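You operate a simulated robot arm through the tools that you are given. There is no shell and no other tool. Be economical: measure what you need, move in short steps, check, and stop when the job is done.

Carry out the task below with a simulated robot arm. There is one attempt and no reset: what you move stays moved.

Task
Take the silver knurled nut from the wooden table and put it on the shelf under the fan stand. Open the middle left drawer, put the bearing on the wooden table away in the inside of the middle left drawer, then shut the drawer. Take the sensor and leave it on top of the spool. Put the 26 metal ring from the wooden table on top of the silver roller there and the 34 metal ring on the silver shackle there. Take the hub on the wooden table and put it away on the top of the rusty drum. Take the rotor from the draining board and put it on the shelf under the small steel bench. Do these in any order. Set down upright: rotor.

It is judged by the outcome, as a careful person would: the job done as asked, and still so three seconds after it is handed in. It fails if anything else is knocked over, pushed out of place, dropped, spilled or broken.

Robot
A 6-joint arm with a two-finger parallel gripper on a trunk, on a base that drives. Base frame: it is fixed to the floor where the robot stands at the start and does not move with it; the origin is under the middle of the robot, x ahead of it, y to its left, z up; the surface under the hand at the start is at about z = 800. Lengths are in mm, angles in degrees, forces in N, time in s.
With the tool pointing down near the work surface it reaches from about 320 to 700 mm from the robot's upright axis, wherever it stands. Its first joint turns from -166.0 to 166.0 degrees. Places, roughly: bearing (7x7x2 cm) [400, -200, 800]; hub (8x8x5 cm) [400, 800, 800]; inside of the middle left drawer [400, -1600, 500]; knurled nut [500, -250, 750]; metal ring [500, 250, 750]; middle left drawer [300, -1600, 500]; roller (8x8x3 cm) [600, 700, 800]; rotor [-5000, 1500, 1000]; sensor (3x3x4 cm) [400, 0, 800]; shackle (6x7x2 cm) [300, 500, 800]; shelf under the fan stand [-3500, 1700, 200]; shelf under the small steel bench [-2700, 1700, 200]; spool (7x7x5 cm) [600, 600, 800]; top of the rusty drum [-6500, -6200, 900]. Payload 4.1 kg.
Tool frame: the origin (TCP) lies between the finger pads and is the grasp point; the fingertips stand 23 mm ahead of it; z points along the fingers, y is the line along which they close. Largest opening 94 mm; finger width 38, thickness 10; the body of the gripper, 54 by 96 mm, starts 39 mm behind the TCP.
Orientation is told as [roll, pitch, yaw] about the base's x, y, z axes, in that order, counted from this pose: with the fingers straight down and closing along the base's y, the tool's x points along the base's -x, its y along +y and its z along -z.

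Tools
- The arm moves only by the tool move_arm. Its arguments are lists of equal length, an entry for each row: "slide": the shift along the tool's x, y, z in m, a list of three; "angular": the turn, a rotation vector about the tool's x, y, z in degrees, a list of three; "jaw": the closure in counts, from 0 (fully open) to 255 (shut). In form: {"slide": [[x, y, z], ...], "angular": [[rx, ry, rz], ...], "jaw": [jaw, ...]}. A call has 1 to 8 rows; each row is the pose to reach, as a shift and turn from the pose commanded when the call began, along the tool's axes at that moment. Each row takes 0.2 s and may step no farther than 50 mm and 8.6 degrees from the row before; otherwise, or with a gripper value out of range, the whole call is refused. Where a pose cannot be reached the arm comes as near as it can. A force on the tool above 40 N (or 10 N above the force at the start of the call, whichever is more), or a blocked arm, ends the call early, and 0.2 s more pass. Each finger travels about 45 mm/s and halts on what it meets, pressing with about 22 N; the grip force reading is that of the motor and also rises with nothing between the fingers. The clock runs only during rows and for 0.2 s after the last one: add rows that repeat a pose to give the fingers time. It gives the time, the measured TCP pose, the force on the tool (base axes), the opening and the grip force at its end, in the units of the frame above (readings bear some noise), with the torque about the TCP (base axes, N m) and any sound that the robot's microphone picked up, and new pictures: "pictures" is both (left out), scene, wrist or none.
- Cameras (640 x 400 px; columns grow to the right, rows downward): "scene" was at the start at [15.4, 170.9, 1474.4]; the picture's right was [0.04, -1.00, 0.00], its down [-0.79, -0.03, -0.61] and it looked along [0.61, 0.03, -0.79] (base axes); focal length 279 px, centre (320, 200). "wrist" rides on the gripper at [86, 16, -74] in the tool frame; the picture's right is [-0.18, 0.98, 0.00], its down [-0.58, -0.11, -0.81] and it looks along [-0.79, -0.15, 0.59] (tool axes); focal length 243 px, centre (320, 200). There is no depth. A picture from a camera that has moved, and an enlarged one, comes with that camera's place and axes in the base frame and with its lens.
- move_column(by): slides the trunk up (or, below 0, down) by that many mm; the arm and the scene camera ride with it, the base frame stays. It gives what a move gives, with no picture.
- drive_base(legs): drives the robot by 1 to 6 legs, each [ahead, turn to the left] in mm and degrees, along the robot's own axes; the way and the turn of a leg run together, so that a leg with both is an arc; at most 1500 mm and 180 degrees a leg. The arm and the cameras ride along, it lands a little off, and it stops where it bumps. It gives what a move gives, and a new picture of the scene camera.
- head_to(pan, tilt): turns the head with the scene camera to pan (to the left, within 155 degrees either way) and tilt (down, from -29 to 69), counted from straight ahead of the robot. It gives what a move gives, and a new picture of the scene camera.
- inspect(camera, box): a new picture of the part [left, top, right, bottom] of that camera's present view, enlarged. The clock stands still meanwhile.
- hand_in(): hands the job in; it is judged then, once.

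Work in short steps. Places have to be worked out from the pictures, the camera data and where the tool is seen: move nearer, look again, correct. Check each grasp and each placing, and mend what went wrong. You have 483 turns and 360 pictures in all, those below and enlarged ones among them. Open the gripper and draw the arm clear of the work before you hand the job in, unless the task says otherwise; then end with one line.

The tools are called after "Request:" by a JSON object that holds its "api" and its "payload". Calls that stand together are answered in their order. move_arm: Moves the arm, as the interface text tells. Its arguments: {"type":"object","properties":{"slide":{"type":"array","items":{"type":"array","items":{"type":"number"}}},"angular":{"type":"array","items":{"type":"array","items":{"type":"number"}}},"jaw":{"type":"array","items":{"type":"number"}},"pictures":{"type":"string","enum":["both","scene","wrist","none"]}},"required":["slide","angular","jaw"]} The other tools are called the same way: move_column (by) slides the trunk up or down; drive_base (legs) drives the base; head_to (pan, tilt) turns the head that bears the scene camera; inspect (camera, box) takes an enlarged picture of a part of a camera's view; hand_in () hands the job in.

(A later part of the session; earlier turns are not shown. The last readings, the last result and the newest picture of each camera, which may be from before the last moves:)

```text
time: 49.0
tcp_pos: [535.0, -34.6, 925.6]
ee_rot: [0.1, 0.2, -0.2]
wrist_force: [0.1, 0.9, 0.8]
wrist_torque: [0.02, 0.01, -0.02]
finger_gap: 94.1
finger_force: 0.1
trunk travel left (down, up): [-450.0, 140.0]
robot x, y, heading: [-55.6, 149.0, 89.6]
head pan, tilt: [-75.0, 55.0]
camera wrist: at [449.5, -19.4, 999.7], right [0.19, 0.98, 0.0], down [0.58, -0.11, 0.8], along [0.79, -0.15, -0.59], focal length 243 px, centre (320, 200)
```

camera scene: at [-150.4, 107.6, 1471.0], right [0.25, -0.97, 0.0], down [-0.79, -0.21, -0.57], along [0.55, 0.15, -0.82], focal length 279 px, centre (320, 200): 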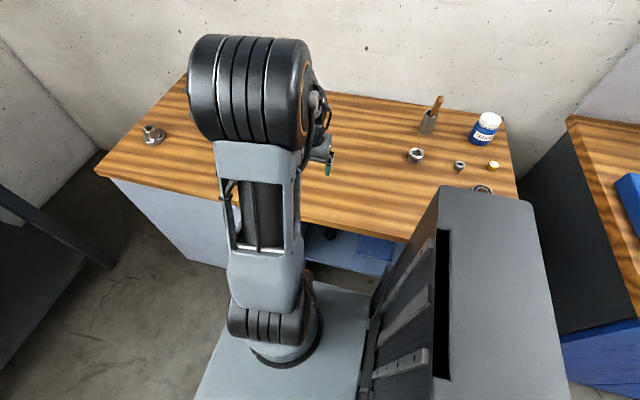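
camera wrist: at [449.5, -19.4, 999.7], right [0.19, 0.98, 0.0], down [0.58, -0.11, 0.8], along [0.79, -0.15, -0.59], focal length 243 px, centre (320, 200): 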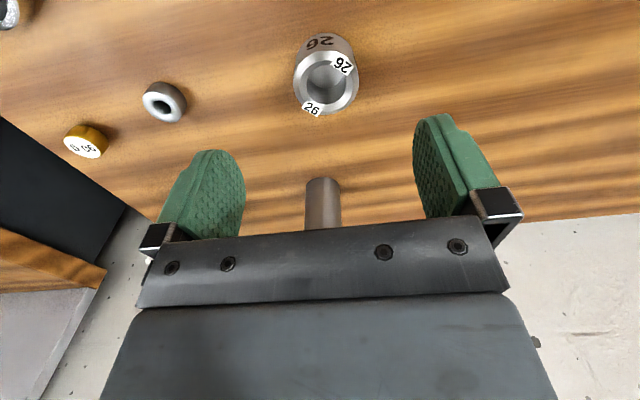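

The 26 ring is at about (542, -32). I descend and grip.

Request:
{"api": "move_arm", "payload": {"slide": [[-0.007, 0.002, 0.035], [-0.007, 0.002, 0.07], [-0.007, 0.002, 0.099]], "angular": [[0, 0, 0], [0, 0, 0], [0, 0, 0]], "jaw": [0, 0, 0], "pictures": "none"}}

Request:
{"api": "move_arm", "payload": {"slide": [[0, 0, 0], [0, 0, 0], [0, 0, 0], [0, 0, 0], [0, 0, 0]], "angular": [[0, 0, 0], [0, 0, 0], [0, 0, 0], [0, 0, 0], [0, 0, 0]], "jaw": [255, 255, 255, 255, 255], "pictures": "wrist"}}

```text
time: 49.8
tcp_pos: [542.2, -28.8, 829.4]
ee_rot: [0.0, 0.0, -0.1]
wrist_force: [-0.9, -1.0, 0.2]
wrist_torque: [0.02, -0.01, 0.0]
finger_gap: 94.0
finger_force: 0.0
trunk travel left (down, up): [-450.0, 140.0]
robot x, y, heading: [-51.8, 147.9, 89.6]
head pan, tilt: [-75.0, 55.0]
```

```text
time: 51.0
tcp_pos: [542.4, -29.5, 828.4]
ee_rot: [0.0, 0.1, -0.2]
wrist_force: [-0.1, 0.0, -0.1]
wrist_torque: [-0.02, 0.0, 0.01]
finger_gap: 45.3
finger_force: 22.3
trunk travel left (down, up): [-450.0, 140.0]
robot x, y, heading: [-50.3, 146.2, 89.6]
head pan, tilt: [-75.0, 55.0]
camera wrist: at [457.2, -14.4, 903.8], right [0.19, 0.98, 0.0], down [0.58, -0.11, 0.81], along [0.79, -0.15, -0.59], focal length 243 px, centre (320, 200)
```

wrist: 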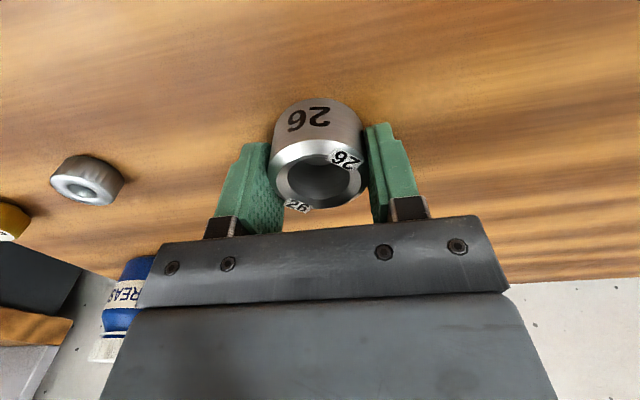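

Gripped at 45 mm and centred. I lift slowly to about z = 1000, then drive forward 500 mm.

Request:
{"api": "move_arm", "payload": {"slide": [[0, 0, -0.012], [0, 0, -0.03], [0, 0, -0.055], [0, 0, -0.085], [0, 0, -0.115], [0, 0, -0.145], [0, 0, -0.17]], "angular": [[0, 0, 0], [0, 0, 0], [0, 0, 0], [0, 0, 0], [0, 0, 0], [0, 0, 0], [0, 0, 0]], "jaw": [255, 255, 255, 255, 255, 255, 255], "pictures": "none"}}

Request:
{"api": "drive_base", "payload": {"legs": [[500, 0]]}}

```text
time: 52.6
tcp_pos: [536.9, -29.5, 989.1]
ee_rot: [0.0, 0.0, -0.1]
wrist_force: [0.2, 0.7, -0.2]
wrist_torque: [0.01, 0.03, -0.03]
finger_gap: 45.4
finger_force: 21.9
out of reach, approached as far as the arm can: row 6, 7
trunk travel left (down, up): [-450.0, 140.0]
robot x, y, heading: [-54.9, 141.8, 89.5]
head pan, tilt: [-75.0, 55.0]
```

```text
time: 55.6
tcp_pos: [539.6, 477.7, 988.8]
ee_rot: [0.0, 0.0, 0.2]
wrist_force: [0.8, 0.4, -1.4]
wrist_torque: [0.02, 0.01, 0.04]
finger_gap: 45.3
finger_force: 22.1
trunk travel left (down, up): [-450.0, 140.0]
robot x, y, heading: [-50.1, 648.6, 90.1]
head pan, tilt: [-75.0, 55.0]
camera scene: at [-148.4, 611.4, 1471.0], right [0.26, -0.97, 0.0], down [-0.79, -0.21, -0.57], along [0.55, 0.15, -0.82], focal length 279 px, centre (320, 200)
```

scene: 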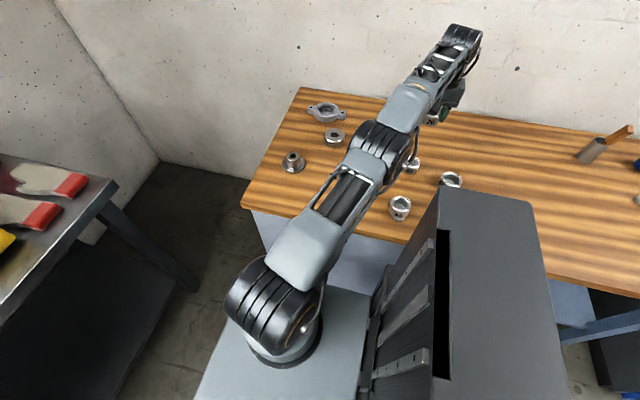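

I carry the ring across at z of about 985, clear above the sensor, to over the roller at about (556, 747).

Request:
{"api": "move_arm", "payload": {"slide": [[0, 0.044, 0], [0, 0.089, 0], [0, 0.133, 0], [0, 0.178, 0], [-0.002, 0.223, 0.005], [-0.005, 0.268, 0.025]], "angular": [[0, 0, 0], [0, 0, 0], [0, 0, 0], [0, 0, 0], [0, 0, 0], [0, 0, 0]], "jaw": [255, 255, 255, 255, 255, 255], "pictures": "wrist"}}

```text
time: 57.0
tcp_pos: [547.6, 746.0, 963.1]
ee_rot: [0.0, 0.0, 0.1]
wrist_force: [-0.1, 0.1, -0.7]
wrist_torque: [0.0, -0.02, -0.01]
finger_gap: 45.4
finger_force: 22.2
trunk travel left (down, up): [-450.0, 140.0]
robot x, y, heading: [-51.9, 651.3, 90.0]
head pan, tilt: [-75.0, 55.0]
camera wrist: at [460.3, 761.3, 1038.3], right [0.18, 0.98, 0.0], down [0.58, -0.11, 0.81], along [0.79, -0.15, -0.59], focal length 243 px, centre (320, 200)
```

wrist: 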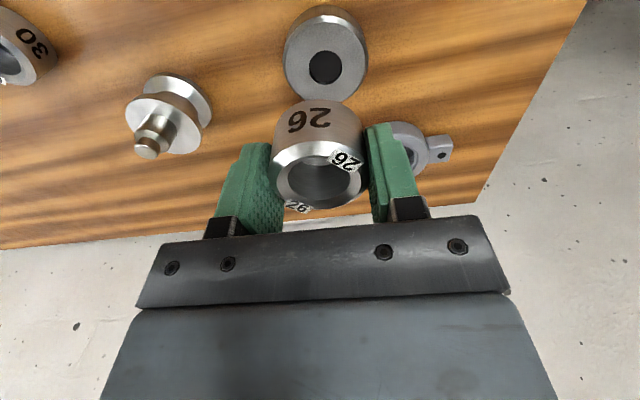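

The roller is at (556, 747). I move over it and descend to z = 868.

Request:
{"api": "move_arm", "payload": {"slide": [[-0.009, 0.001, 0.03], [-0.009, 0.001, 0.065], [-0.009, 0.001, 0.092]], "angular": [[0, 0, 0], [0, 0, 0], [0, 0, 0]], "jaw": [255, 255, 255], "pictures": "wrist"}}

Request:
{"api": "move_arm", "payload": {"slide": [[0, 0, 0.002], [0, 0, 0.004], [0, 0, 0.006], [0, 0, 0.008]], "angular": [[0, 0, 0], [0, 0, 0], [0, 0, 0], [0, 0, 0]], "jaw": [255, 255, 255, 255], "pictures": "none"}}

```text
time: 57.8
tcp_pos: [555.1, 746.1, 873.4]
ee_rot: [0.0, 0.0, 0.2]
wrist_force: [0.3, -0.5, -0.7]
wrist_torque: [0.01, 0.02, 0.02]
finger_gap: 45.5
finger_force: 21.6
trunk travel left (down, up): [-450.0, 140.0]
robot x, y, heading: [-53.8, 652.8, 90.0]
head pan, tilt: [-75.0, 55.0]
camera wrist: at [468.8, 761.1, 947.8], right [0.18, 0.98, 0.0], down [0.58, -0.11, 0.81], along [0.79, -0.15, -0.59], focal length 243 px, centre (320, 200)
```

wrist: 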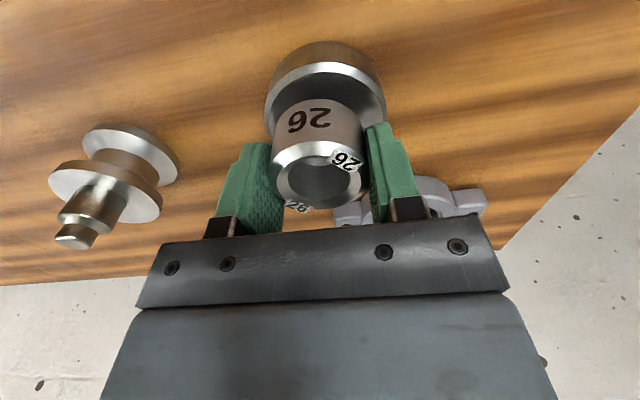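

```text
time: 58.8
tcp_pos: [552.1, 746.7, 865.5]
ee_rot: [0.0, 0.0, 0.1]
wrist_force: [0.1, -0.2, -1.1]
wrist_torque: [0.02, -0.01, 0.0]
finger_gap: 45.0
finger_force: 21.8
trunk travel left (down, up): [-450.0, 140.0]
robot x, y, heading: [-57.5, 652.9, 89.9]
head pan, tilt: [-75.0, 55.0]
```

Well centred; continuing down to contact.

Request:
{"api": "move_arm", "payload": {"slide": [[-0.002, 0.001, 0.002], [-0.002, 0.001, 0.004], [-0.002, 0.001, 0.006], [-0.002, 0.001, 0.0075]], "angular": [[0, 0, 0], [0, 0, 0], [0, 0, 0], [0, 0, 0]], "jaw": [255, 255, 255, 255], "pictures": "none"}}

```text
time: 59.8
tcp_pos: [555.9, 748.5, 858.7]
ee_rot: [0.0, -0.3, 0.1]
wrist_force: [-1.4, 0.3, 13.6]
wrist_torque: [-0.02, 0.35, 0.02]
finger_gap: 45.4
finger_force: 22.3
trunk travel left (down, up): [-450.0, 140.0]
robot x, y, heading: [-53.0, 651.5, 89.9]
head pan, tilt: [-75.0, 55.0]
```

Contact reached. Release and lift.

Request:
{"api": "move_arm", "payload": {"slide": [[0, 0, -0.001], [0, 0, -0.001], [0, 0, -0.001], [0, 0, -0.02], [0, 0, -0.05], [0, 0, -0.09]], "angular": [[0, 0, 0], [0, 0, 0], [0, 0, 0], [0, 0, 0], [0, 0, 0], [0, 0, 0]], "jaw": [255, 80, 60, 60, 60, 60], "pictures": "wrist"}}

```text
time: 61.2
tcp_pos: [555.5, 748.0, 944.4]
ee_rot: [0.0, 0.0, 0.1]
wrist_force: [0.1, 0.5, -0.1]
wrist_torque: [0.03, -0.01, -0.01]
finger_gap: 71.8
finger_force: 0.0
trunk travel left (down, up): [-450.0, 140.0]
robot x, y, heading: [-50.5, 653.0, 89.8]
head pan, tilt: [-75.0, 55.0]
camera wrist: at [469.8, 763.3, 1018.9], right [0.18, 0.98, 0.0], down [0.58, -0.11, 0.81], along [0.79, -0.15, -0.59], focal length 243 px, centre (320, 200)
```

wrist: 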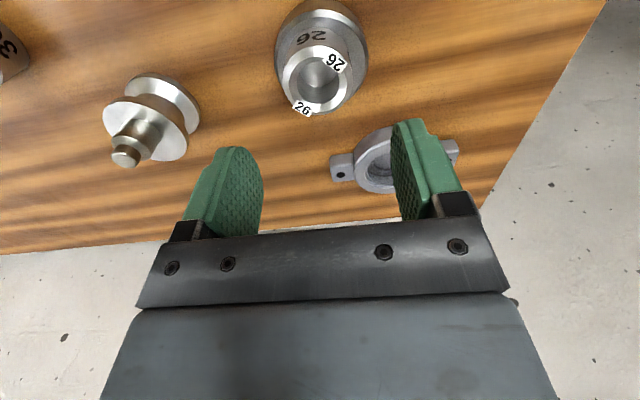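

Both rings and the sensor are placed. Next is the bearing: I retract and swing the arm to the robot's front before driving back.

Request:
{"api": "move_arm", "payload": {"slide": [[0.043, -0.007, -0.015], [0.086, -0.013, -0.03], [0.13, -0.02, -0.045], [0.173, -0.027, -0.06], [0.1831, 0.0201, -0.06], [0.1984, 0.066, -0.06], [0.2186, 0.1099, -0.06], [0.2436, 0.1513, -0.06]], "angular": [[0, 0, 0], [0, 0, 0], [0, 0, 0], [0, 0, 0], [0, 0, -6.9], [0, 0, -13.8], [0, 0, -20.7], [0, 0, -27.6]], "jaw": [0, 0, 0, 0, 0, 0, 0, 0], "pictures": "none"}}

```text
time: 63.0
tcp_pos: [310.0, 901.0, 1005.9]
ee_rot: [0.0, 0.1, 27.9]
wrist_force: [-0.2, -0.4, -0.2]
wrist_torque: [-0.01, 0.04, 0.02]
finger_gap: 94.2
finger_force: 0.0
trunk travel left (down, up): [-450.0, 140.0]
robot x, y, heading: [-53.5, 650.1, 89.9]
head pan, tilt: [-75.0, 55.0]
```

Finishing the swing to the front.

Request:
{"api": "move_arm", "payload": {"slide": [[0.0083, 0.0482, 0], [0.0221, 0.0952, 0], [0.0412, 0.1404, 0], [0.0651, 0.1833, 0], [0.0937, 0.2232, 0], [0.1265, 0.2597, 0], [0.1631, 0.2923, 0], [0.2031, 0.3205, 0]], "angular": [[0, 0, -7.2], [0, 0, -14.4], [0, 0, -21.6], [0, 0, -28.8], [0, 0, -36], [0, 0, -43.2], [0, 0, -50.4], [0, 0, -57.6]], "jaw": [0, 0, 0, 0, 0, 0, 0, 0], "pictures": "none"}}

Request:
{"api": "drive_base", "payload": {"legs": [[-280, 0], [0, -15], [-386, 0], [0, -75]]}}

Request:
{"api": "head_to", "payload": {"pan": -45, "tilt": 40}}

```text
time: 64.8
tcp_pos: [-19.2, 1086.8, 1009.4]
ee_rot: [0.0, 0.0, 85.4]
wrist_force: [-0.3, 0.3, 0.4]
wrist_torque: [0.0, -0.03, 0.0]
finger_gap: 94.2
finger_force: 0.1
trunk travel left (down, up): [-450.0, 140.0]
robot x, y, heading: [-51.6, 649.8, 90.2]
head pan, tilt: [-75.0, 55.0]
```

```text
time: 72.8
tcp_pos: [287.6, -19.7, 1010.3]
ee_rot: [0.0, -0.1, -2.4]
wrist_force: [0.3, -0.3, 0.5]
wrist_torque: [0.0, -0.01, 0.01]
finger_gap: 93.8
finger_force: 0.1
trunk travel left (down, up): [-450.0, 140.0]
robot x, y, heading: [-145.9, -1.0, 2.1]
head pan, tilt: [-75.0, 55.0]
camera scene: at [-192.8, 95.0, 1471.0], right [-0.96, -0.3, 0.0], down [-0.24, 0.78, -0.57], along [0.17, -0.55, -0.82], focal length 279 px, centre (320, 200)
```

scene: 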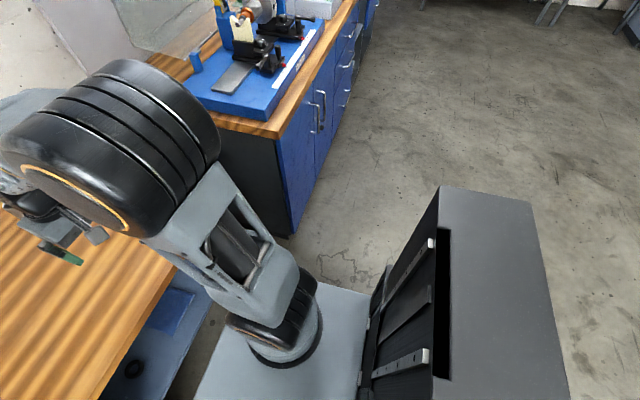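

```text
time: 73.8
tcp_pos: [287.6, -18.8, 1008.8]
ee_rot: [0.0, -0.1, -2.5]
wrist_force: [-0.3, 0.1, 0.1]
wrist_torque: [-0.01, 0.02, 0.01]
finger_gap: 94.0
finger_force: 0.0
trunk travel left (down, up): [-450.0, 140.0]
robot x, y, heading: [-148.4, -3.0, 2.2]
head pan, tilt: [-45.0, 40.0]
camera scene: at [-151.8, 106.1, 1491.6], right [-0.68, -0.73, 0.0], down [-0.47, 0.44, -0.77], along [0.56, -0.52, -0.64], focal length 279 px, centre (320, 200)
```

scene: 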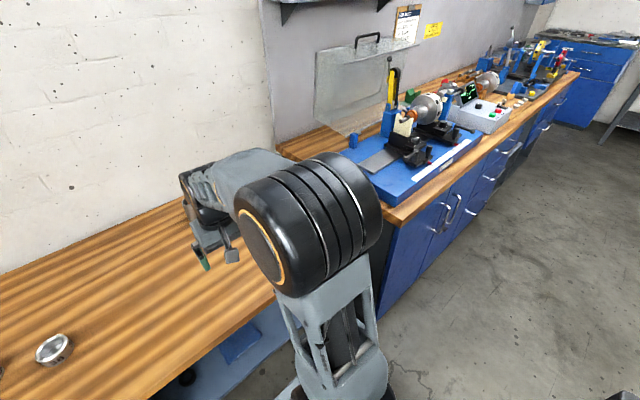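

The blue cabinets lie along the right. I drive there empty-handed first to open the drawer, stopping near y of about -1500.

Request:
{"api": "drive_base", "payload": {"legs": [[-600, 0], [0, -92], [1500, 0]]}}

Request:
{"api": "head_to", "payload": {"pan": 90, "tilt": 40}}

```text
time: 88.1
tcp_pos: [-810.8, -1947.1, 1009.7]
ee_rot: [0.0, 0.0, -95.6]
wrist_force: [0.9, -0.1, 0.8]
wrist_torque: [0.01, 0.02, -0.04]
finger_gap: 94.1
finger_force: 0.1
trunk travel left (down, up): [-450.0, 140.0]
robot x, y, heading: [-768.9, -1513.6, -90.9]
head pan, tilt: [-45.0, 40.0]
camera scene: at [-661.6, -1513.3, 1491.6], right [-0.7, 0.72, 0.0], down [0.46, 0.45, -0.77], along [-0.55, -0.53, -0.64], focal length 279 px, centre (320, 200)
```

scene: 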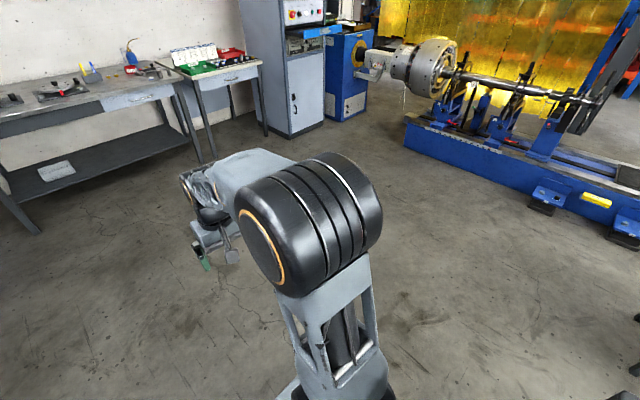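

```text
time: 90.3
tcp_pos: [-810.7, -1947.2, 1009.6]
ee_rot: [0.0, 0.0, -95.6]
wrist_force: [0.4, -0.2, -1.1]
wrist_torque: [-0.02, 0.03, -0.01]
finger_gap: 94.1
finger_force: 0.1
trunk travel left (down, up): [-450.0, 140.0]
robot x, y, heading: [-768.7, -1514.1, -90.9]
head pan, tilt: [90.0, 40.0]
camera scene: at [-515.5, -1455.6, 1491.6], right [-0.02, -1.0, 0.0], down [-0.64, 0.01, -0.77], along [0.77, -0.01, -0.64], focal length 279 px, centre (320, 200)
```

scene: 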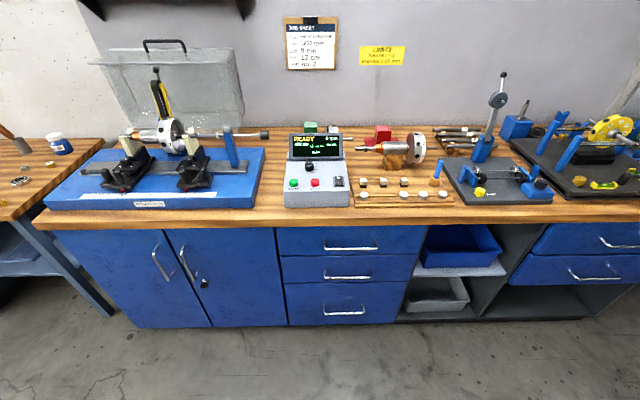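

The left stack has three drawers; the middle handle is at about (172..200, -1574, 480). I position the robot facing it.

Request:
{"api": "drive_base", "payload": {"legs": [[60, 0], [0, 91], [200, 0]]}}

Request:
{"api": "head_to", "payload": {"pan": 0, "tilt": 45}}

```text
time: 96.3
tcp_pos: [-131.4, -1602.7, 1009.5]
ee_rot: [0.0, 0.1, -4.3]
wrist_force: [-0.3, 0.5, -0.6]
wrist_torque: [0.0, 0.03, -0.01]
finger_gap: 94.1
finger_force: 0.2
trunk travel left (down, up): [-450.0, 140.0]
robot x, y, heading: [-565.0, -1570.5, 0.1]
head pan, tilt: [90.0, 40.0]
camera scene: at [-627.6, -1318.3, 1491.6], right [1.0, 0.01, 0.0], down [0.0, -0.64, -0.77], along [0.0, 0.77, -0.64], focal length 279 px, centre (320, 200)
```

scene: 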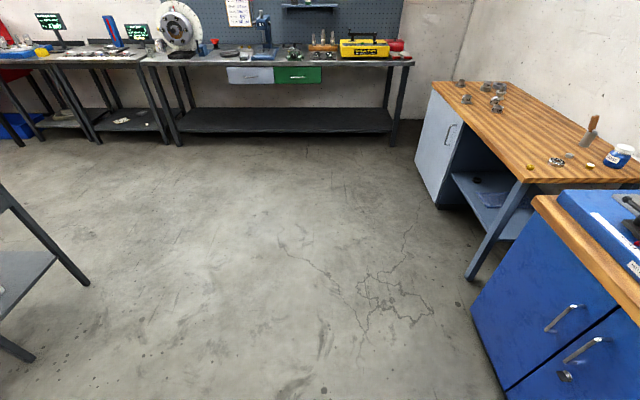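

```text
time: 98.0
tcp_pos: [-130.5, -1602.7, 1009.1]
ee_rot: [-0.1, 0.1, -4.3]
wrist_force: [-0.4, 0.0, 0.0]
wrist_torque: [0.02, 0.02, -0.02]
finger_gap: 93.7
finger_force: 0.0
trunk travel left (down, up): [-450.0, 140.0]
robot x, y, heading: [-568.2, -1570.0, 0.6]
head pan, tilt: [0.0, 45.0]
camera scene: at [-546.0, -1402.7, 1484.4], right [0.01, -1.0, 0.0], down [-0.71, 0.0, -0.71], along [0.71, 0.0, -0.71], focal length 279 px, centre (320, 200)
```

scene: 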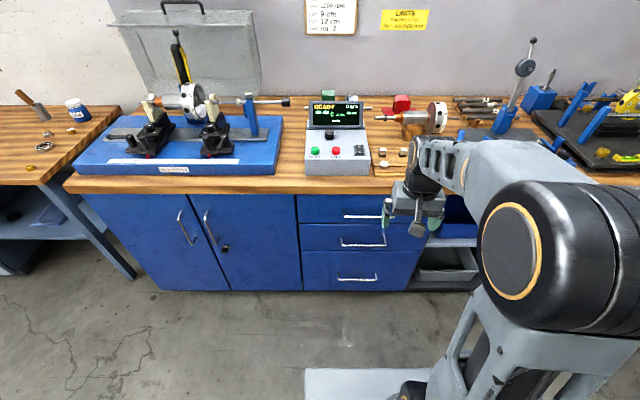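

The middle handle is near (165, -1580, 508). I now turn the gripper to point forward with the fingers closing vertically.

Request:
{"api": "move_arm", "payload": {"slide": [[0, 0, 0], [0, 0, 0], [0, 0, 0], [0, 0, 0], [0, 0, 0], [0, 0, 0], [0, 0, 0], [0, 0, 0]], "angular": [[-4.9, -4.9, 4.9], [-9.8, -9.8, 9.8], [-14.7, -14.7, 14.7], [-19.6, -19.6, 19.6], [-24.5, -24.5, 24.5], [-29.4, -29.4, 29.4], [-34.3, -34.3, 34.3], [-39.2, -39.2, 39.2]], "jaw": [0, 0, 0, 0, 0, 0, 0, 0], "pictures": "none"}}

Request:
{"api": "move_arm", "payload": {"slide": [[0, 0, 0], [0, 0, 0], [0, 0, 0], [0, 0, 0], [0, 0, 0], [0, 0, 0], [0, 0, 0]], "angular": [[-4.3, -4.3, 4.3], [-8.6, -8.6, 8.6], [-12.9, -12.9, 12.9], [-17.2, -17.2, 17.2], [-21.5, -21.5, 21.5], [-25.8, -25.8, 25.8], [-30.1, -30.1, 30.1]], "jaw": [0, 0, 0, 0, 0, 0, 0]}}

```text
time: 99.8
tcp_pos: [-131.2, -1603.3, 1009.2]
ee_rot: [51.8, -19.1, -56.3]
wrist_force: [0.6, 0.8, 0.2]
wrist_torque: [0.0, -0.01, 0.04]
finger_gap: 93.9
finger_force: 0.0
trunk travel left (down, up): [-450.0, 140.0]
robot x, y, heading: [-573.8, -1569.1, 0.4]
head pan, tilt: [0.0, 45.0]
```

```text
time: 101.4
tcp_pos: [-86.6, -1661.7, 1013.7]
ee_rot: [90.0, 0.1, -93.3]
wrist_force: [0.5, -0.4, -0.3]
wrist_torque: [0.01, -0.01, 0.01]
finger_gap: 93.8
finger_force: 0.1
out of reach, approached as far as the arm can: row 1, 2, 3, 4, 5, 6, 7
trunk travel left (down, up): [-450.0, 140.0]
robot x, y, heading: [-569.1, -1573.8, 0.3]
head pan, tilt: [0.0, 45.0]
camera scene: at [-545.9, -1403.0, 1484.4], right [0.01, -1.0, 0.0], down [-0.71, 0.0, -0.71], along [0.71, 0.0, -0.71], focal length 279 px, centre (320, 200)
camera wrist: at [-155.2, -1571.5, 1029.1], right [-0.01, -0.19, 0.98], down [-0.84, -0.53, -0.11], along [0.55, -0.82, -0.15], focal length 243 px, centre (320, 200)
```

scene: 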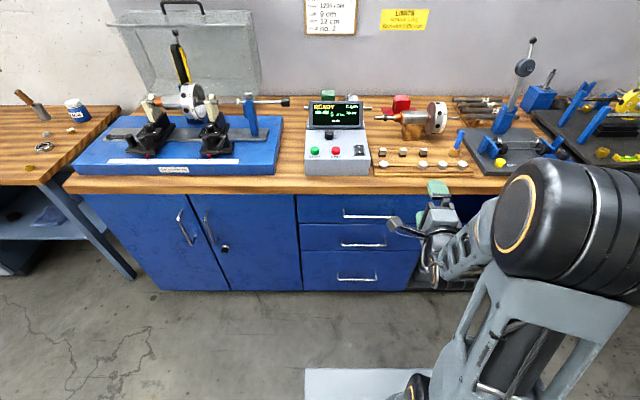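
wrist: 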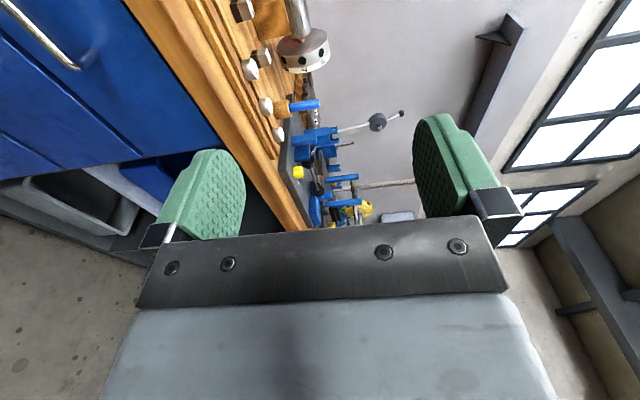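

The gripper now points at the bench, closing vertically. I lower the trunk toward handle height.

Request:
{"api": "move_column", "payload": {"by": -430}}

Request:
{"api": "move_arm", "payload": {"slide": [[0.03, 0, 0], [0.06, 0, 0], [0.085, -0.02, 0]], "angular": [[0, 1, 0], [0, 2, 0], [0, 3.3, 0]], "jaw": [0, 0, 0]}}

```text
refused: -430 is not a number from -400 to 400
```

```text
time: 102.2
tcp_pos: [-82.6, -1637.9, 994.7]
ee_rot: [90.0, -0.1, -89.9]
wrist_force: [0.0, 0.2, 0.0]
wrist_torque: [-0.03, 0.02, -0.03]
finger_gap: 94.0
finger_force: 0.1
out of reach, approached as far as the arm can: row 1, 2, 3
trunk travel left (down, up): [-450.0, 140.0]
robot x, y, heading: [-568.1, -1572.5, 0.3]
head pan, tilt: [0.0, 45.0]
camera scene: at [-545.2, -1402.6, 1484.3], right [0.01, -1.0, 0.0], down [-0.71, 0.0, -0.71], along [0.71, 0.0, -0.71], focal length 279 px, centre (320, 200)
camera wrist: at [-156.9, -1551.4, 1010.7], right [0.0, -0.18, 0.98], down [-0.8, -0.58, -0.11], along [0.59, -0.79, -0.15], focal length 243 px, centre (320, 200)
```

scene: 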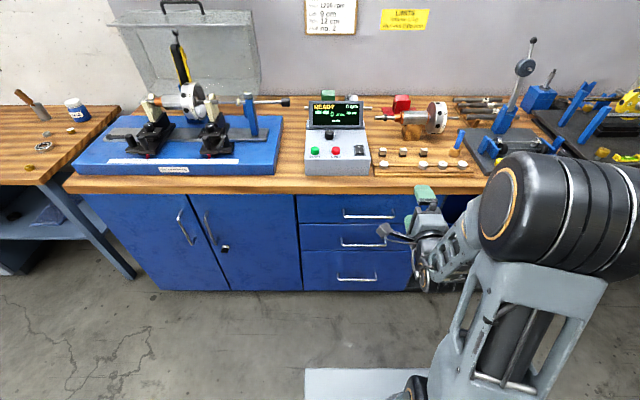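
wrist: 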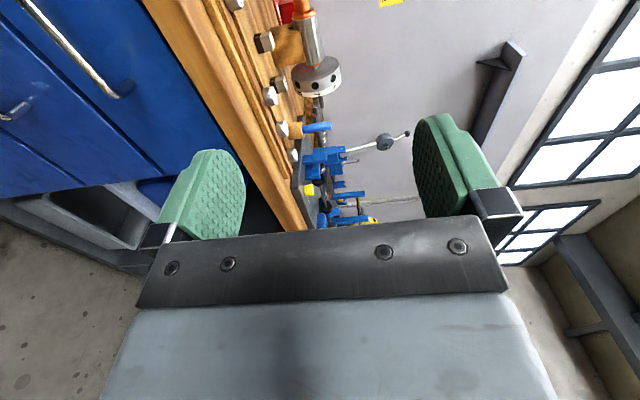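

Yaw is now straight. Lowering the trunk by 400.

Request:
{"api": "move_column", "payload": {"by": -400}}

Request:
{"api": "head_to", "payload": {"pan": -10, "tilt": 30}}

```text
time: 106.0
tcp_pos: [-83.6, -1638.6, 595.0]
ee_rot: [89.9, 0.0, -89.9]
wrist_force: [0.3, 0.5, 0.5]
wrist_torque: [0.0, 0.04, -0.04]
finger_gap: 93.9
finger_force: 0.0
trunk travel left (down, up): [-50.0, 540.0]
robot x, y, heading: [-563.7, -1567.9, 0.5]
head pan, tilt: [0.0, 45.0]
```

```text
time: 106.8
tcp_pos: [-83.7, -1637.6, 593.9]
ee_rot: [90.0, 0.0, -89.8]
wrist_force: [-0.1, -0.1, 1.5]
wrist_torque: [0.05, -0.04, 0.01]
finger_gap: 93.9
finger_force: 0.1
trunk travel left (down, up): [-50.0, 540.0]
robot x, y, heading: [-566.9, -1572.6, 0.1]
head pan, tilt: [-10.0, 30.0]
camera scene: at [-538.2, -1418.4, 1106.9], right [-0.17, -0.99, 0.0], down [-0.49, 0.08, -0.87], along [0.85, -0.14, -0.5], focal length 279 px, centre (320, 200)
```

scene: 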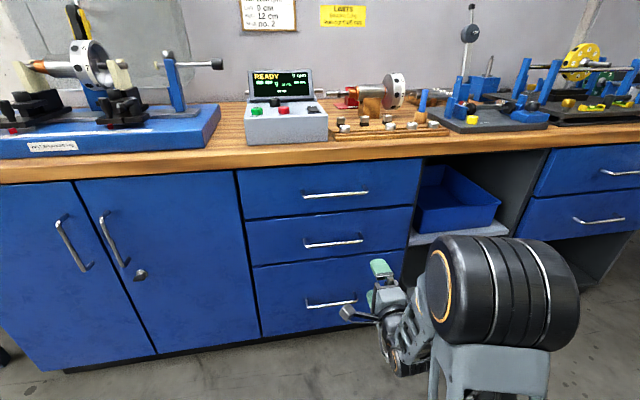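

Triangulating the views, the middle handle is at about (140, -1579, 545). I move the TCP in line with it, still short of it.

Request:
{"api": "move_arm", "payload": {"slide": [[0.015, -0.012, 0.025], [0.03, -0.025, 0.05], [0.045, -0.037, 0.075], [0.059, -0.049, 0.1]], "angular": [[0, 0, 0], [0, 0, 0], [0, 0, 0], [0, 0, 0]], "jaw": [0, 0, 0, 0]}}

```text
time: 107.8
tcp_pos: [5.6, -1640.8, 550.1]
ee_rot: [89.8, -0.1, -87.7]
wrist_force: [0.5, -0.4, -0.6]
wrist_torque: [0.03, -0.02, -0.02]
finger_gap: 93.8
finger_force: 0.1
out of reach, approached as far as the arm can: row 1, 2, 3, 4
trunk travel left (down, up): [-50.0, 540.0]
robot x, y, heading: [-567.0, -1573.4, 0.5]
head pan, tilt: [-10.0, 30.0]
camera scene: at [-538.4, -1418.5, 1107.0], right [-0.17, -0.99, 0.0], down [-0.49, 0.08, -0.87], along [0.85, -0.15, -0.5], focal length 279 px, centre (320, 200)
camera wrist: at [-71.2, -1557.8, 567.3], right [0.01, -0.18, 0.98], down [-0.78, -0.61, -0.11], along [0.62, -0.77, -0.15], focal length 243 px, centre (320, 200)
```

scene: 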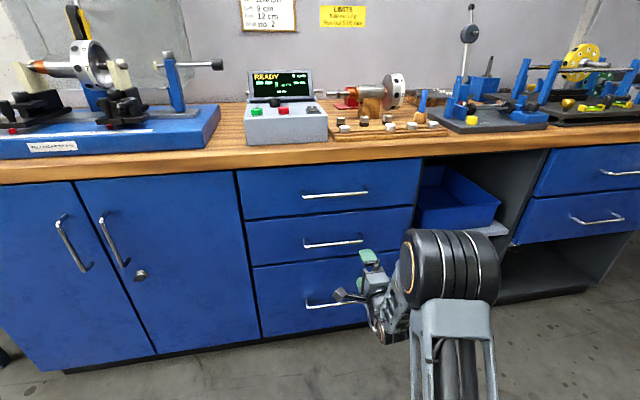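
wrist: 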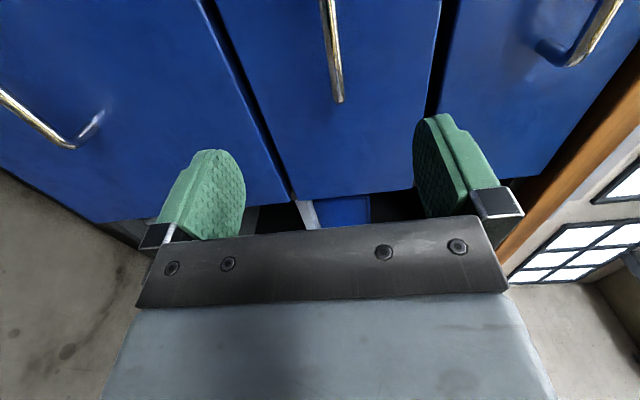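

The arm can't shift further toward +y in this posture, so I nudge the base sideways 60 mm instead.

Request:
{"api": "drive_base", "payload": {"legs": [[-250, 0], [0, 14], [250, 0], [0, -14]]}}

Request:
{"api": "inspect", "payload": {"camera": "wrist", "box": [0, 0, 640, 400]}}

```text
time: 112.7
tcp_pos: [2.9, -1572.3, 551.2]
ee_rot: [89.8, 0.1, -87.2]
wrist_force: [0.7, -0.6, -0.7]
wrist_torque: [-0.01, 0.01, 0.0]
finger_gap: 94.0
finger_force: 0.1
trunk travel left (down, up): [-50.0, 540.0]
robot x, y, heading: [-571.8, -1507.4, 0.9]
head pan, tilt: [-10.0, 30.0]
camera scene: at [-542.3, -1355.8, 1107.0], right [-0.16, -0.99, 0.0], down [-0.49, 0.08, -0.87], along [0.85, -0.14, -0.5], focal length 279 px, centre (320, 200)
```

scene: 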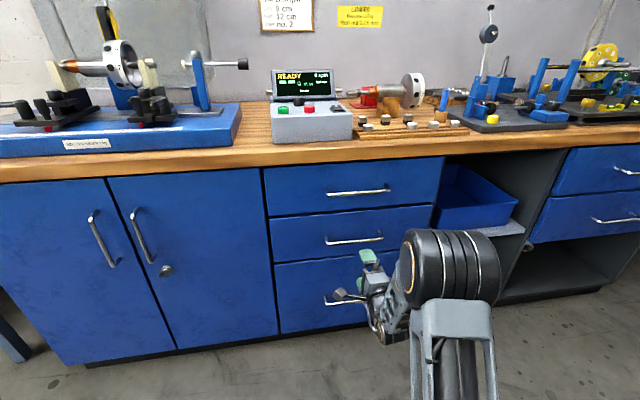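

```text
1.00 times, centred on (320, 200) of wrist (not enlarged: the box is as wide or as high as the picture)
camera zoom: at [-74.3, -1491.1, 567.3], right [0.01, -0.18, 0.98], down [-0.78, -0.62, -0.11], along [0.63, -0.76, -0.15], focal length 243 px, centre (320, 200)
```

zoom: 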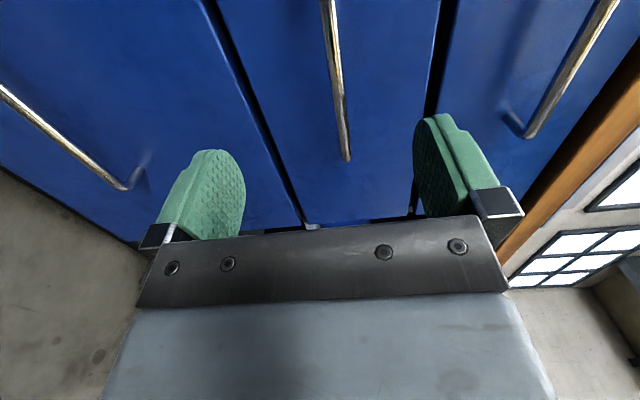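

Triangulating again, the bar is at x≈126, z≈560, with y centre ≈ -1577. I raise 9 mm and drive forward 100 mm.

Request:
{"api": "move_arm", "payload": {"slide": [[0, 0.009, 0]], "angular": [[0, 0, 0]], "jaw": [0], "pictures": "none"}}

Request:
{"api": "drive_base", "payload": {"legs": [[100, 0]]}}

Request:
{"api": "inspect", "payload": {"camera": "wrist", "box": [0, 0, 640, 400]}}

```text
time: 113.1
tcp_pos: [4.9, -1572.2, 559.2]
ee_rot: [89.8, 0.0, -87.2]
wrist_force: [0.0, -0.2, -0.7]
wrist_torque: [0.0, -0.04, 0.01]
finger_gap: 94.1
finger_force: 0.0
trunk travel left (down, up): [-50.0, 540.0]
robot x, y, heading: [-568.6, -1508.8, 0.4]
head pan, tilt: [-10.0, 30.0]
```

```text
time: 114.3
tcp_pos: [104.8, -1572.6, 559.9]
ee_rot: [89.8, 0.0, -87.2]
wrist_force: [-0.3, -0.4, -0.4]
wrist_torque: [0.01, 0.0, 0.01]
finger_gap: 93.9
finger_force: 0.1
trunk travel left (down, up): [-50.0, 540.0]
robot x, y, heading: [-465.8, -1506.0, 1.0]
head pan, tilt: [-10.0, 30.0]
camera scene: at [-441.5, -1354.3, 1107.0], right [-0.16, -0.99, 0.0], down [-0.49, 0.08, -0.87], along [0.85, -0.14, -0.5], focal length 279 px, centre (320, 200)
```

scene: 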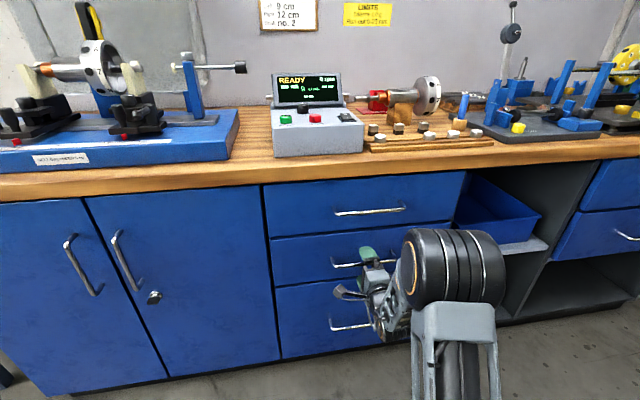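

```text
1.00 times, centred on (320, 200) of wrist (not enlarged: the box is as wide or as high as the picture)
camera zoom: at [26.7, -1489.3, 576.7], right [0.01, -0.18, 0.98], down [-0.78, -0.62, -0.11], along [0.63, -0.76, -0.15], focal length 243 px, centre (320, 200)
```

zoom: 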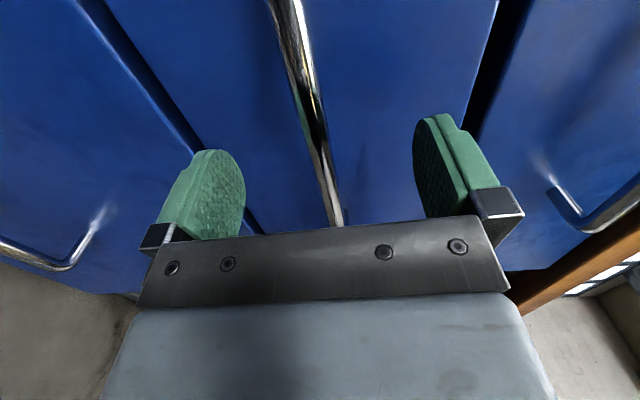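

The bar runs between the fingers, as predicted. I advance 17 mm and close.

Request:
{"api": "move_arm", "payload": {"slide": [[0, 0, 0.008], [0, 0, 0.017], [0, 0, 0.017], [0, 0, 0.017], [0, 0, 0.017], [0, 0, 0.017], [0, 0, 0.017], [0, 0, 0.017]], "angular": [[0, 0, 0], [0, 0, 0], [0, 0, 0], [0, 0, 0], [0, 0, 0], [0, 0, 0], [0, 0, 0], [0, 0, 0]], "jaw": [0, 0, 255, 255, 255, 255, 255, 255], "pictures": "wrist"}}

```text
time: 116.1
tcp_pos: [121.6, -1570.5, 562.6]
ee_rot: [89.8, 0.0, -87.0]
wrist_force: [-0.4, -0.5, 6.3]
wrist_torque: [0.01, 0.01, 0.05]
finger_gap: 11.6
finger_force: 45.3
trunk travel left (down, up): [-50.0, 540.0]
robot x, y, heading: [-470.2, -1507.4, 0.7]
head pan, tilt: [-10.0, 30.0]
camera wrist: at [43.6, -1489.7, 577.8], right [0.01, -0.18, 0.98], down [-0.77, -0.62, -0.11], along [0.63, -0.76, -0.15], focal length 243 px, centre (320, 200)
```

wrist: 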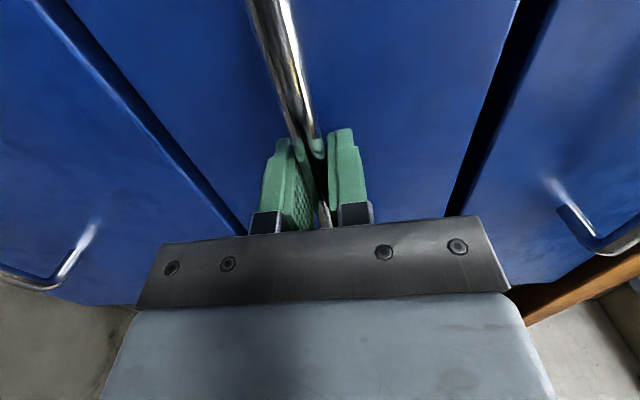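

The handle is gripped (gap 11.6). I pull the drawer open by backing the base 150 mm, then check.

Request:
{"api": "drive_base", "payload": {"legs": [[-150, 0]]}}

```text
time: 117.4
tcp_pos: [-29.6, -1571.7, 561.9]
ee_rot: [89.8, -0.1, -86.8]
wrist_force: [0.9, 35.4, 14.7]
wrist_torque: [0.59, 0.0, 0.26]
finger_gap: 11.8
finger_force: 44.7
trunk travel left (down, up): [-50.0, 540.0]
robot x, y, heading: [-620.5, -1508.0, 0.8]
head pan, tilt: [-10.0, 30.0]
camera scene: at [-593.2, -1354.5, 1106.8], right [-0.16, -0.99, 0.0], down [-0.49, 0.08, -0.87], along [0.86, -0.14, -0.5], focal length 279 px, centre (320, 200)
```

scene: 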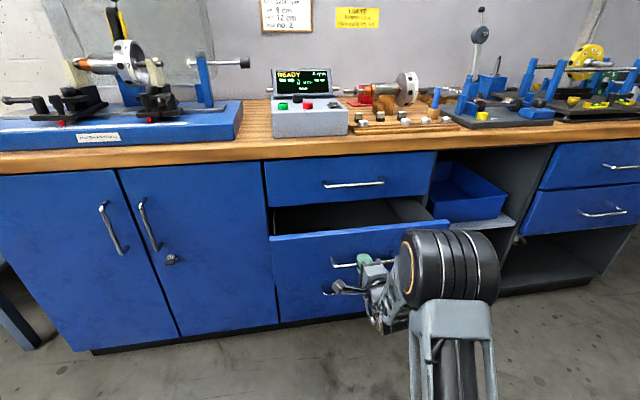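

It's opening. I relieve the side load, then pull 140 mm more.

Request:
{"api": "move_arm", "payload": {"slide": [[0.002, -0.001, 0], [0.004, -0.001, 0]], "angular": [[0, 0, 0], [0, 0, 0]], "jaw": [255, 255], "pictures": "none"}}

Request:
{"api": "drive_base", "payload": {"legs": [[-140, 0]]}}

```text
time: 118.0
tcp_pos: [-28.9, -1571.6, 561.0]
ee_rot: [90.1, 0.0, -86.9]
wrist_force: [2.5, -17.4, 9.9]
wrist_torque: [-0.13, -0.02, 1.2]
finger_gap: 11.4
finger_force: 44.8
trunk travel left (down, up): [-50.0, 540.0]
robot x, y, heading: [-623.3, -1506.9, 0.7]
head pan, tilt: [-10.0, 30.0]
```

```text
time: 119.4
tcp_pos: [-169.4, -1572.9, 561.5]
ee_rot: [89.9, 0.1, -86.6]
wrist_force: [1.4, -29.8, 17.7]
wrist_torque: [-0.27, 0.01, -0.36]
finger_gap: 11.7
finger_force: 45.2
trunk travel left (down, up): [-50.0, 540.0]
robot x, y, heading: [-759.1, -1508.4, 1.1]
head pan, tilt: [-10.0, 30.0]
camera scene: at [-733.3, -1359.8, 1107.3], right [-0.16, -0.99, 0.0], down [-0.49, 0.08, -0.87], along [0.86, -0.14, -0.5], focal length 279 px, centre (320, 200)
```

scene: 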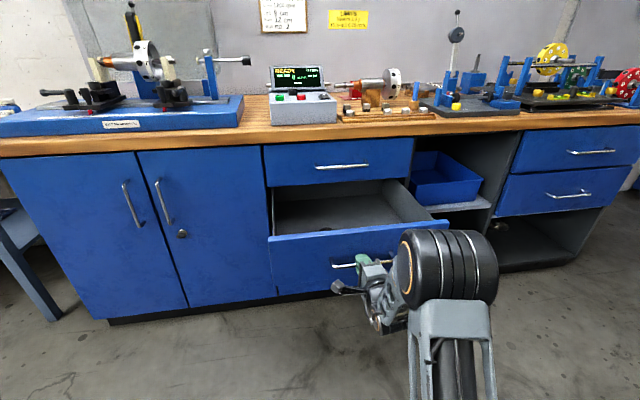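

The drawer is open about 290 mm. I release the handle and back away.

Request:
{"api": "move_arm", "payload": {"slide": [[0, 0, 0], [0, 0, 0], [0, 0, 0], [0, 0, 0], [0, 0, -0.03], [0, 0, -0.06]], "angular": [[0, 0, 0], [0, 0, 0], [0, 0, 0], [0, 0, 0], [0, 0, 0], [0, 0, 0]], "jaw": [150, 60, 0, 0, 0, 0], "pictures": "wrist"}}

Request:
{"api": "inspect", "payload": {"camera": "scene", "box": [240, 150, 460, 290]}}

```text
time: 120.8
tcp_pos: [-229.8, -1574.9, 562.6]
ee_rot: [90.0, 0.0, -86.6]
wrist_force: [-0.5, -0.3, -0.2]
wrist_torque: [0.04, 0.01, 0.01]
finger_gap: 94.0
finger_force: 0.0
trunk travel left (down, up): [-50.0, 540.0]
robot x, y, heading: [-760.4, -1509.0, 1.0]
head pan, tilt: [-10.0, 30.0]
camera wrist: at [-307.7, -1494.2, 578.3], right [0.01, -0.18, 0.98], down [-0.77, -0.63, -0.11], along [0.64, -0.76, -0.15], focal length 243 px, centre (320, 200)
```

wrist: 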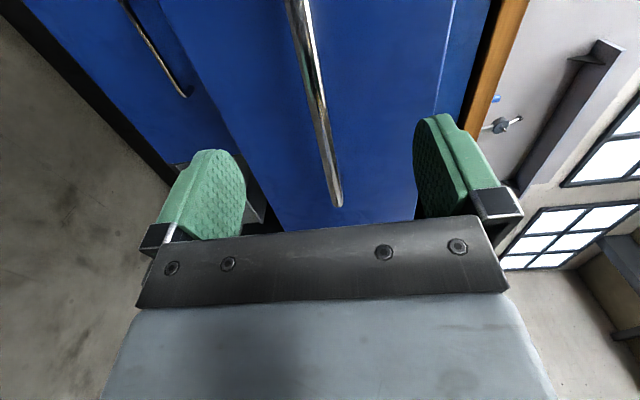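

```text
2.86 times, centred on (350, 220) of scene
camera zoom: at [-732.0, -1358.4, 1107.0], right [-0.16, -0.99, 0.0], down [-0.49, 0.08, -0.87], along [0.85, -0.14, -0.5], focal length 797 px, centre (234, 143)
```

zoom: 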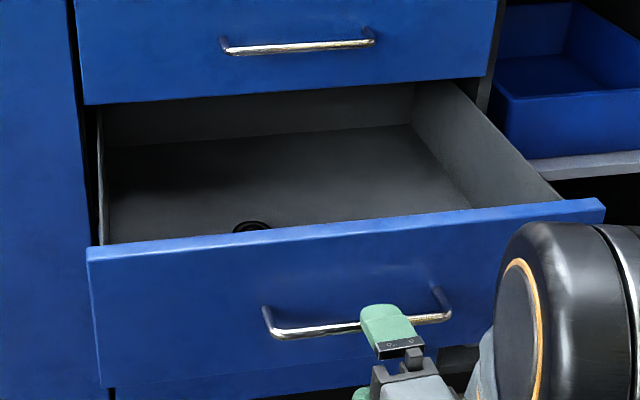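

I raise the trunk and turn the gripper back to pointing down.

Request:
{"api": "move_column", "payload": {"by": 400}}

Request:
{"api": "move_arm", "payload": {"slide": [[0, 0, 0], [0, 0, 0], [0, 0, 0], [0, 0, 0], [0, 0, 0], [0, 0, 0], [0, 0, 0], [0, 0, 0]], "angular": [[4.9, 4.9, -4.9], [9.8, 9.8, -9.8], [14.7, 14.7, -14.7], [19.6, 19.6, -19.6], [24.5, 24.5, -24.5], [29.4, 29.4, -29.4], [34.3, 34.3, -34.3], [39.2, 39.2, -39.2]], "jaw": [0, 0, 0, 0, 0, 0, 0, 0], "pictures": "none"}}

Request:
{"api": "move_arm", "payload": {"slide": [[0, 0, 0], [0, 0, 0], [0, 0, 0], [0, 0, 0], [0, 0, 0], [0, 0, 0], [0, 0, 0]], "angular": [[4.3, 4.3, -4.3], [8.6, 8.6, -8.6], [12.9, 12.9, -12.9], [17.2, 17.2, -17.2], [21.5, 21.5, -21.5], [25.8, 25.8, -25.8], [30.1, 30.1, -30.1]], "jaw": [0, 0, 0, 0, 0, 0, 0], "pictures": "none"}}

```text
time: 124.6
tcp_pos: [-229.7, -1576.3, 961.6]
ee_rot: [90.0, -0.1, -86.6]
wrist_force: [-0.4, 0.4, -0.2]
wrist_torque: [0.01, -0.02, -0.01]
finger_gap: 93.6
finger_force: 0.0
trunk travel left (down, up): [-450.0, 140.0]
robot x, y, heading: [-762.1, -1507.4, 0.7]
head pan, tilt: [-10.0, 30.0]
```

```text
time: 126.4
tcp_pos: [-228.8, -1575.3, 963.9]
ee_rot: [38.1, -19.0, -34.9]
wrist_force: [-0.3, -0.4, -0.7]
wrist_torque: [0.01, 0.0, -0.02]
finger_gap: 94.0
finger_force: 0.0
trunk travel left (down, up): [-450.0, 140.0]
robot x, y, heading: [-758.7, -1512.3, 0.6]
head pan, tilt: [-10.0, 30.0]
```

```text
time: 128.0
tcp_pos: [-229.2, -1575.5, 962.3]
ee_rot: [0.1, 0.1, 3.4]
wrist_force: [0.0, -0.2, 0.5]
wrist_torque: [0.0, 0.01, -0.01]
finger_gap: 93.9
finger_force: 0.0
trunk travel left (down, up): [-450.0, 140.0]
robot x, y, heading: [-759.4, -1510.1, 1.2]
head pan, tilt: [-10.0, 30.0]
```

The tool points down again. I drive to the wooden table for the bearing.

Request:
{"api": "drive_base", "payload": {"legs": [[0, 89], [1400, 0], [0, -90], [680, 0]]}}

Request:
{"api": "inspect", "payload": {"camera": "wrist", "box": [0, 0, 640, 400]}}

```text
time: 145.8
tcp_pos: [477.6, -225.0, 963.5]
ee_rot: [0.0, 0.0, 0.8]
wrist_force: [0.4, -0.2, 0.2]
wrist_torque: [-0.05, -0.03, 0.01]
finger_gap: 93.9
finger_force: 0.1
trunk travel left (down, up): [-450.0, 140.0]
robot x, y, heading: [-45.2, -135.5, -1.8]
head pan, tilt: [-10.0, 30.0]
camera scene: at [-14.5, 14.0, 1507.0], right [-0.2, -0.98, 0.0], down [-0.49, 0.1, -0.87], along [0.85, -0.18, -0.5], focal length 279 px, centre (320, 200)
```

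scene: 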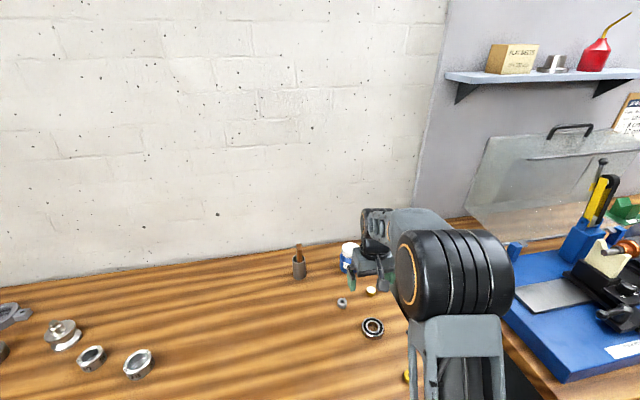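

```text
1.00 times, centred on (320, 200) of wrist (not enlarged: the box is as wide or as high as the picture)
camera zoom: at [392.5, -211.3, 1036.9], right [0.17, 0.99, 0.0], down [0.58, -0.1, 0.81], along [0.79, -0.14, -0.59], focal length 243 px, centre (320, 200)
```

zoom: 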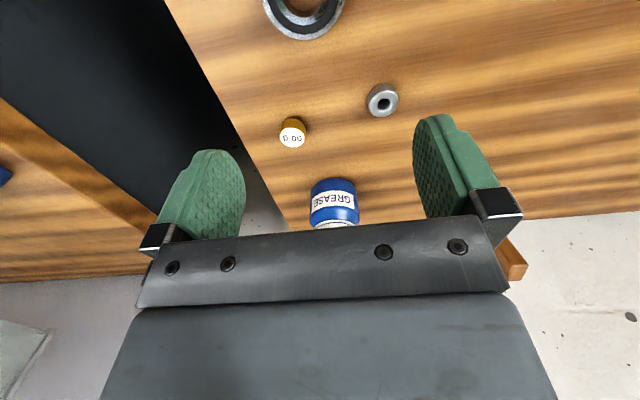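

The bearing is at about (447, -230). Moving over it.

Request:
{"api": "move_arm", "payload": {"slide": [[0.017, -0.003, 0.03], [0.034, -0.005, 0.062]], "angular": [[0, 0, 0.4], [0, 0, 0.8]], "jaw": [0, 0], "pictures": "wrist"}}

```text
time: 146.4
tcp_pos: [444.2, -231.1, 901.0]
ee_rot: [-0.1, 0.2, -0.1]
wrist_force: [-0.5, 0.1, -0.7]
wrist_torque: [-0.02, 0.02, -0.03]
finger_gap: 94.1
finger_force: 0.0
trunk travel left (down, up): [-450.0, 140.0]
robot x, y, heading: [-48.4, -137.2, -1.9]
head pan, tilt: [-10.0, 30.0]
camera wrist: at [360.0, -214.5, 974.9], right [0.18, 0.98, 0.0], down [0.58, -0.11, 0.81], along [0.79, -0.15, -0.59], focal length 243 px, centre (320, 200)
```

wrist: 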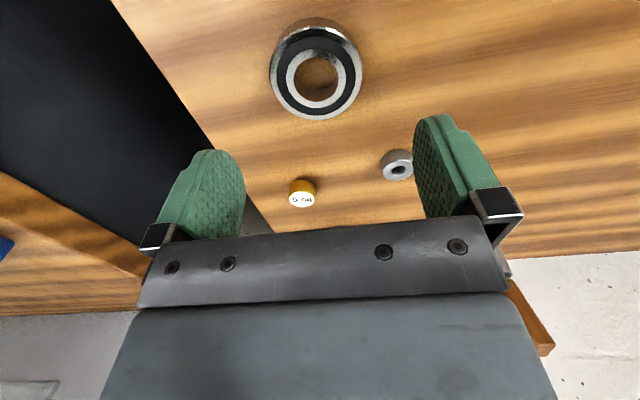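

The bearing is at (437, -232), about 62 mm across. I descend with the open jaw to z = 826 and grip.

Request:
{"api": "move_arm", "payload": {"slide": [[0.006, -0.001, 0.03], [0.006, -0.001, 0.06], [0.006, -0.001, 0.0755], [0.006, -0.001, 0.0755], [0.006, -0.001, 0.0755], [0.006, -0.001, 0.0755], [0.006, -0.001, 0.0755]], "angular": [[0, 0, 0], [0, 0, 0], [0, 0, 0], [0, 0, 0], [0, 0, 0], [0, 0, 0], [0, 0, 0]], "jaw": [0, 0, 0, 255, 255, 255, 255], "pictures": "wrist"}}

```text
time: 148.0
tcp_pos: [438.5, -231.0, 823.8]
ee_rot: [0.0, 0.2, 0.0]
wrist_force: [0.3, 0.0, -0.2]
wrist_torque: [0.03, -0.02, -0.01]
finger_gap: 61.0
finger_force: 21.7
trunk travel left (down, up): [-450.0, 140.0]
robot x, y, heading: [-48.2, -135.8, -1.8]
head pan, tilt: [-10.0, 30.0]
camera wrist: at [352.8, -215.4, 898.8], right [0.18, 0.98, 0.0], down [0.58, -0.11, 0.81], along [0.79, -0.15, -0.59], focal length 243 px, centre (320, 200)
```

wrist: 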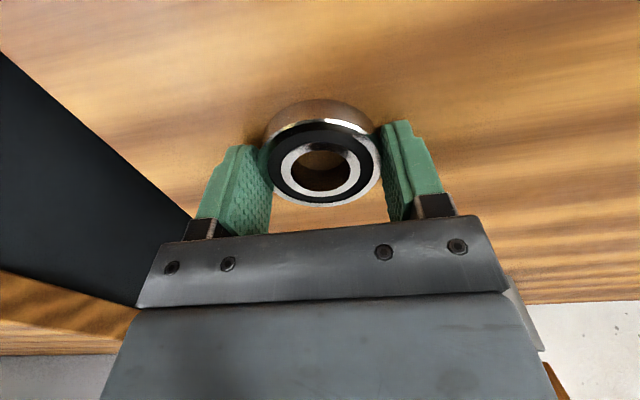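

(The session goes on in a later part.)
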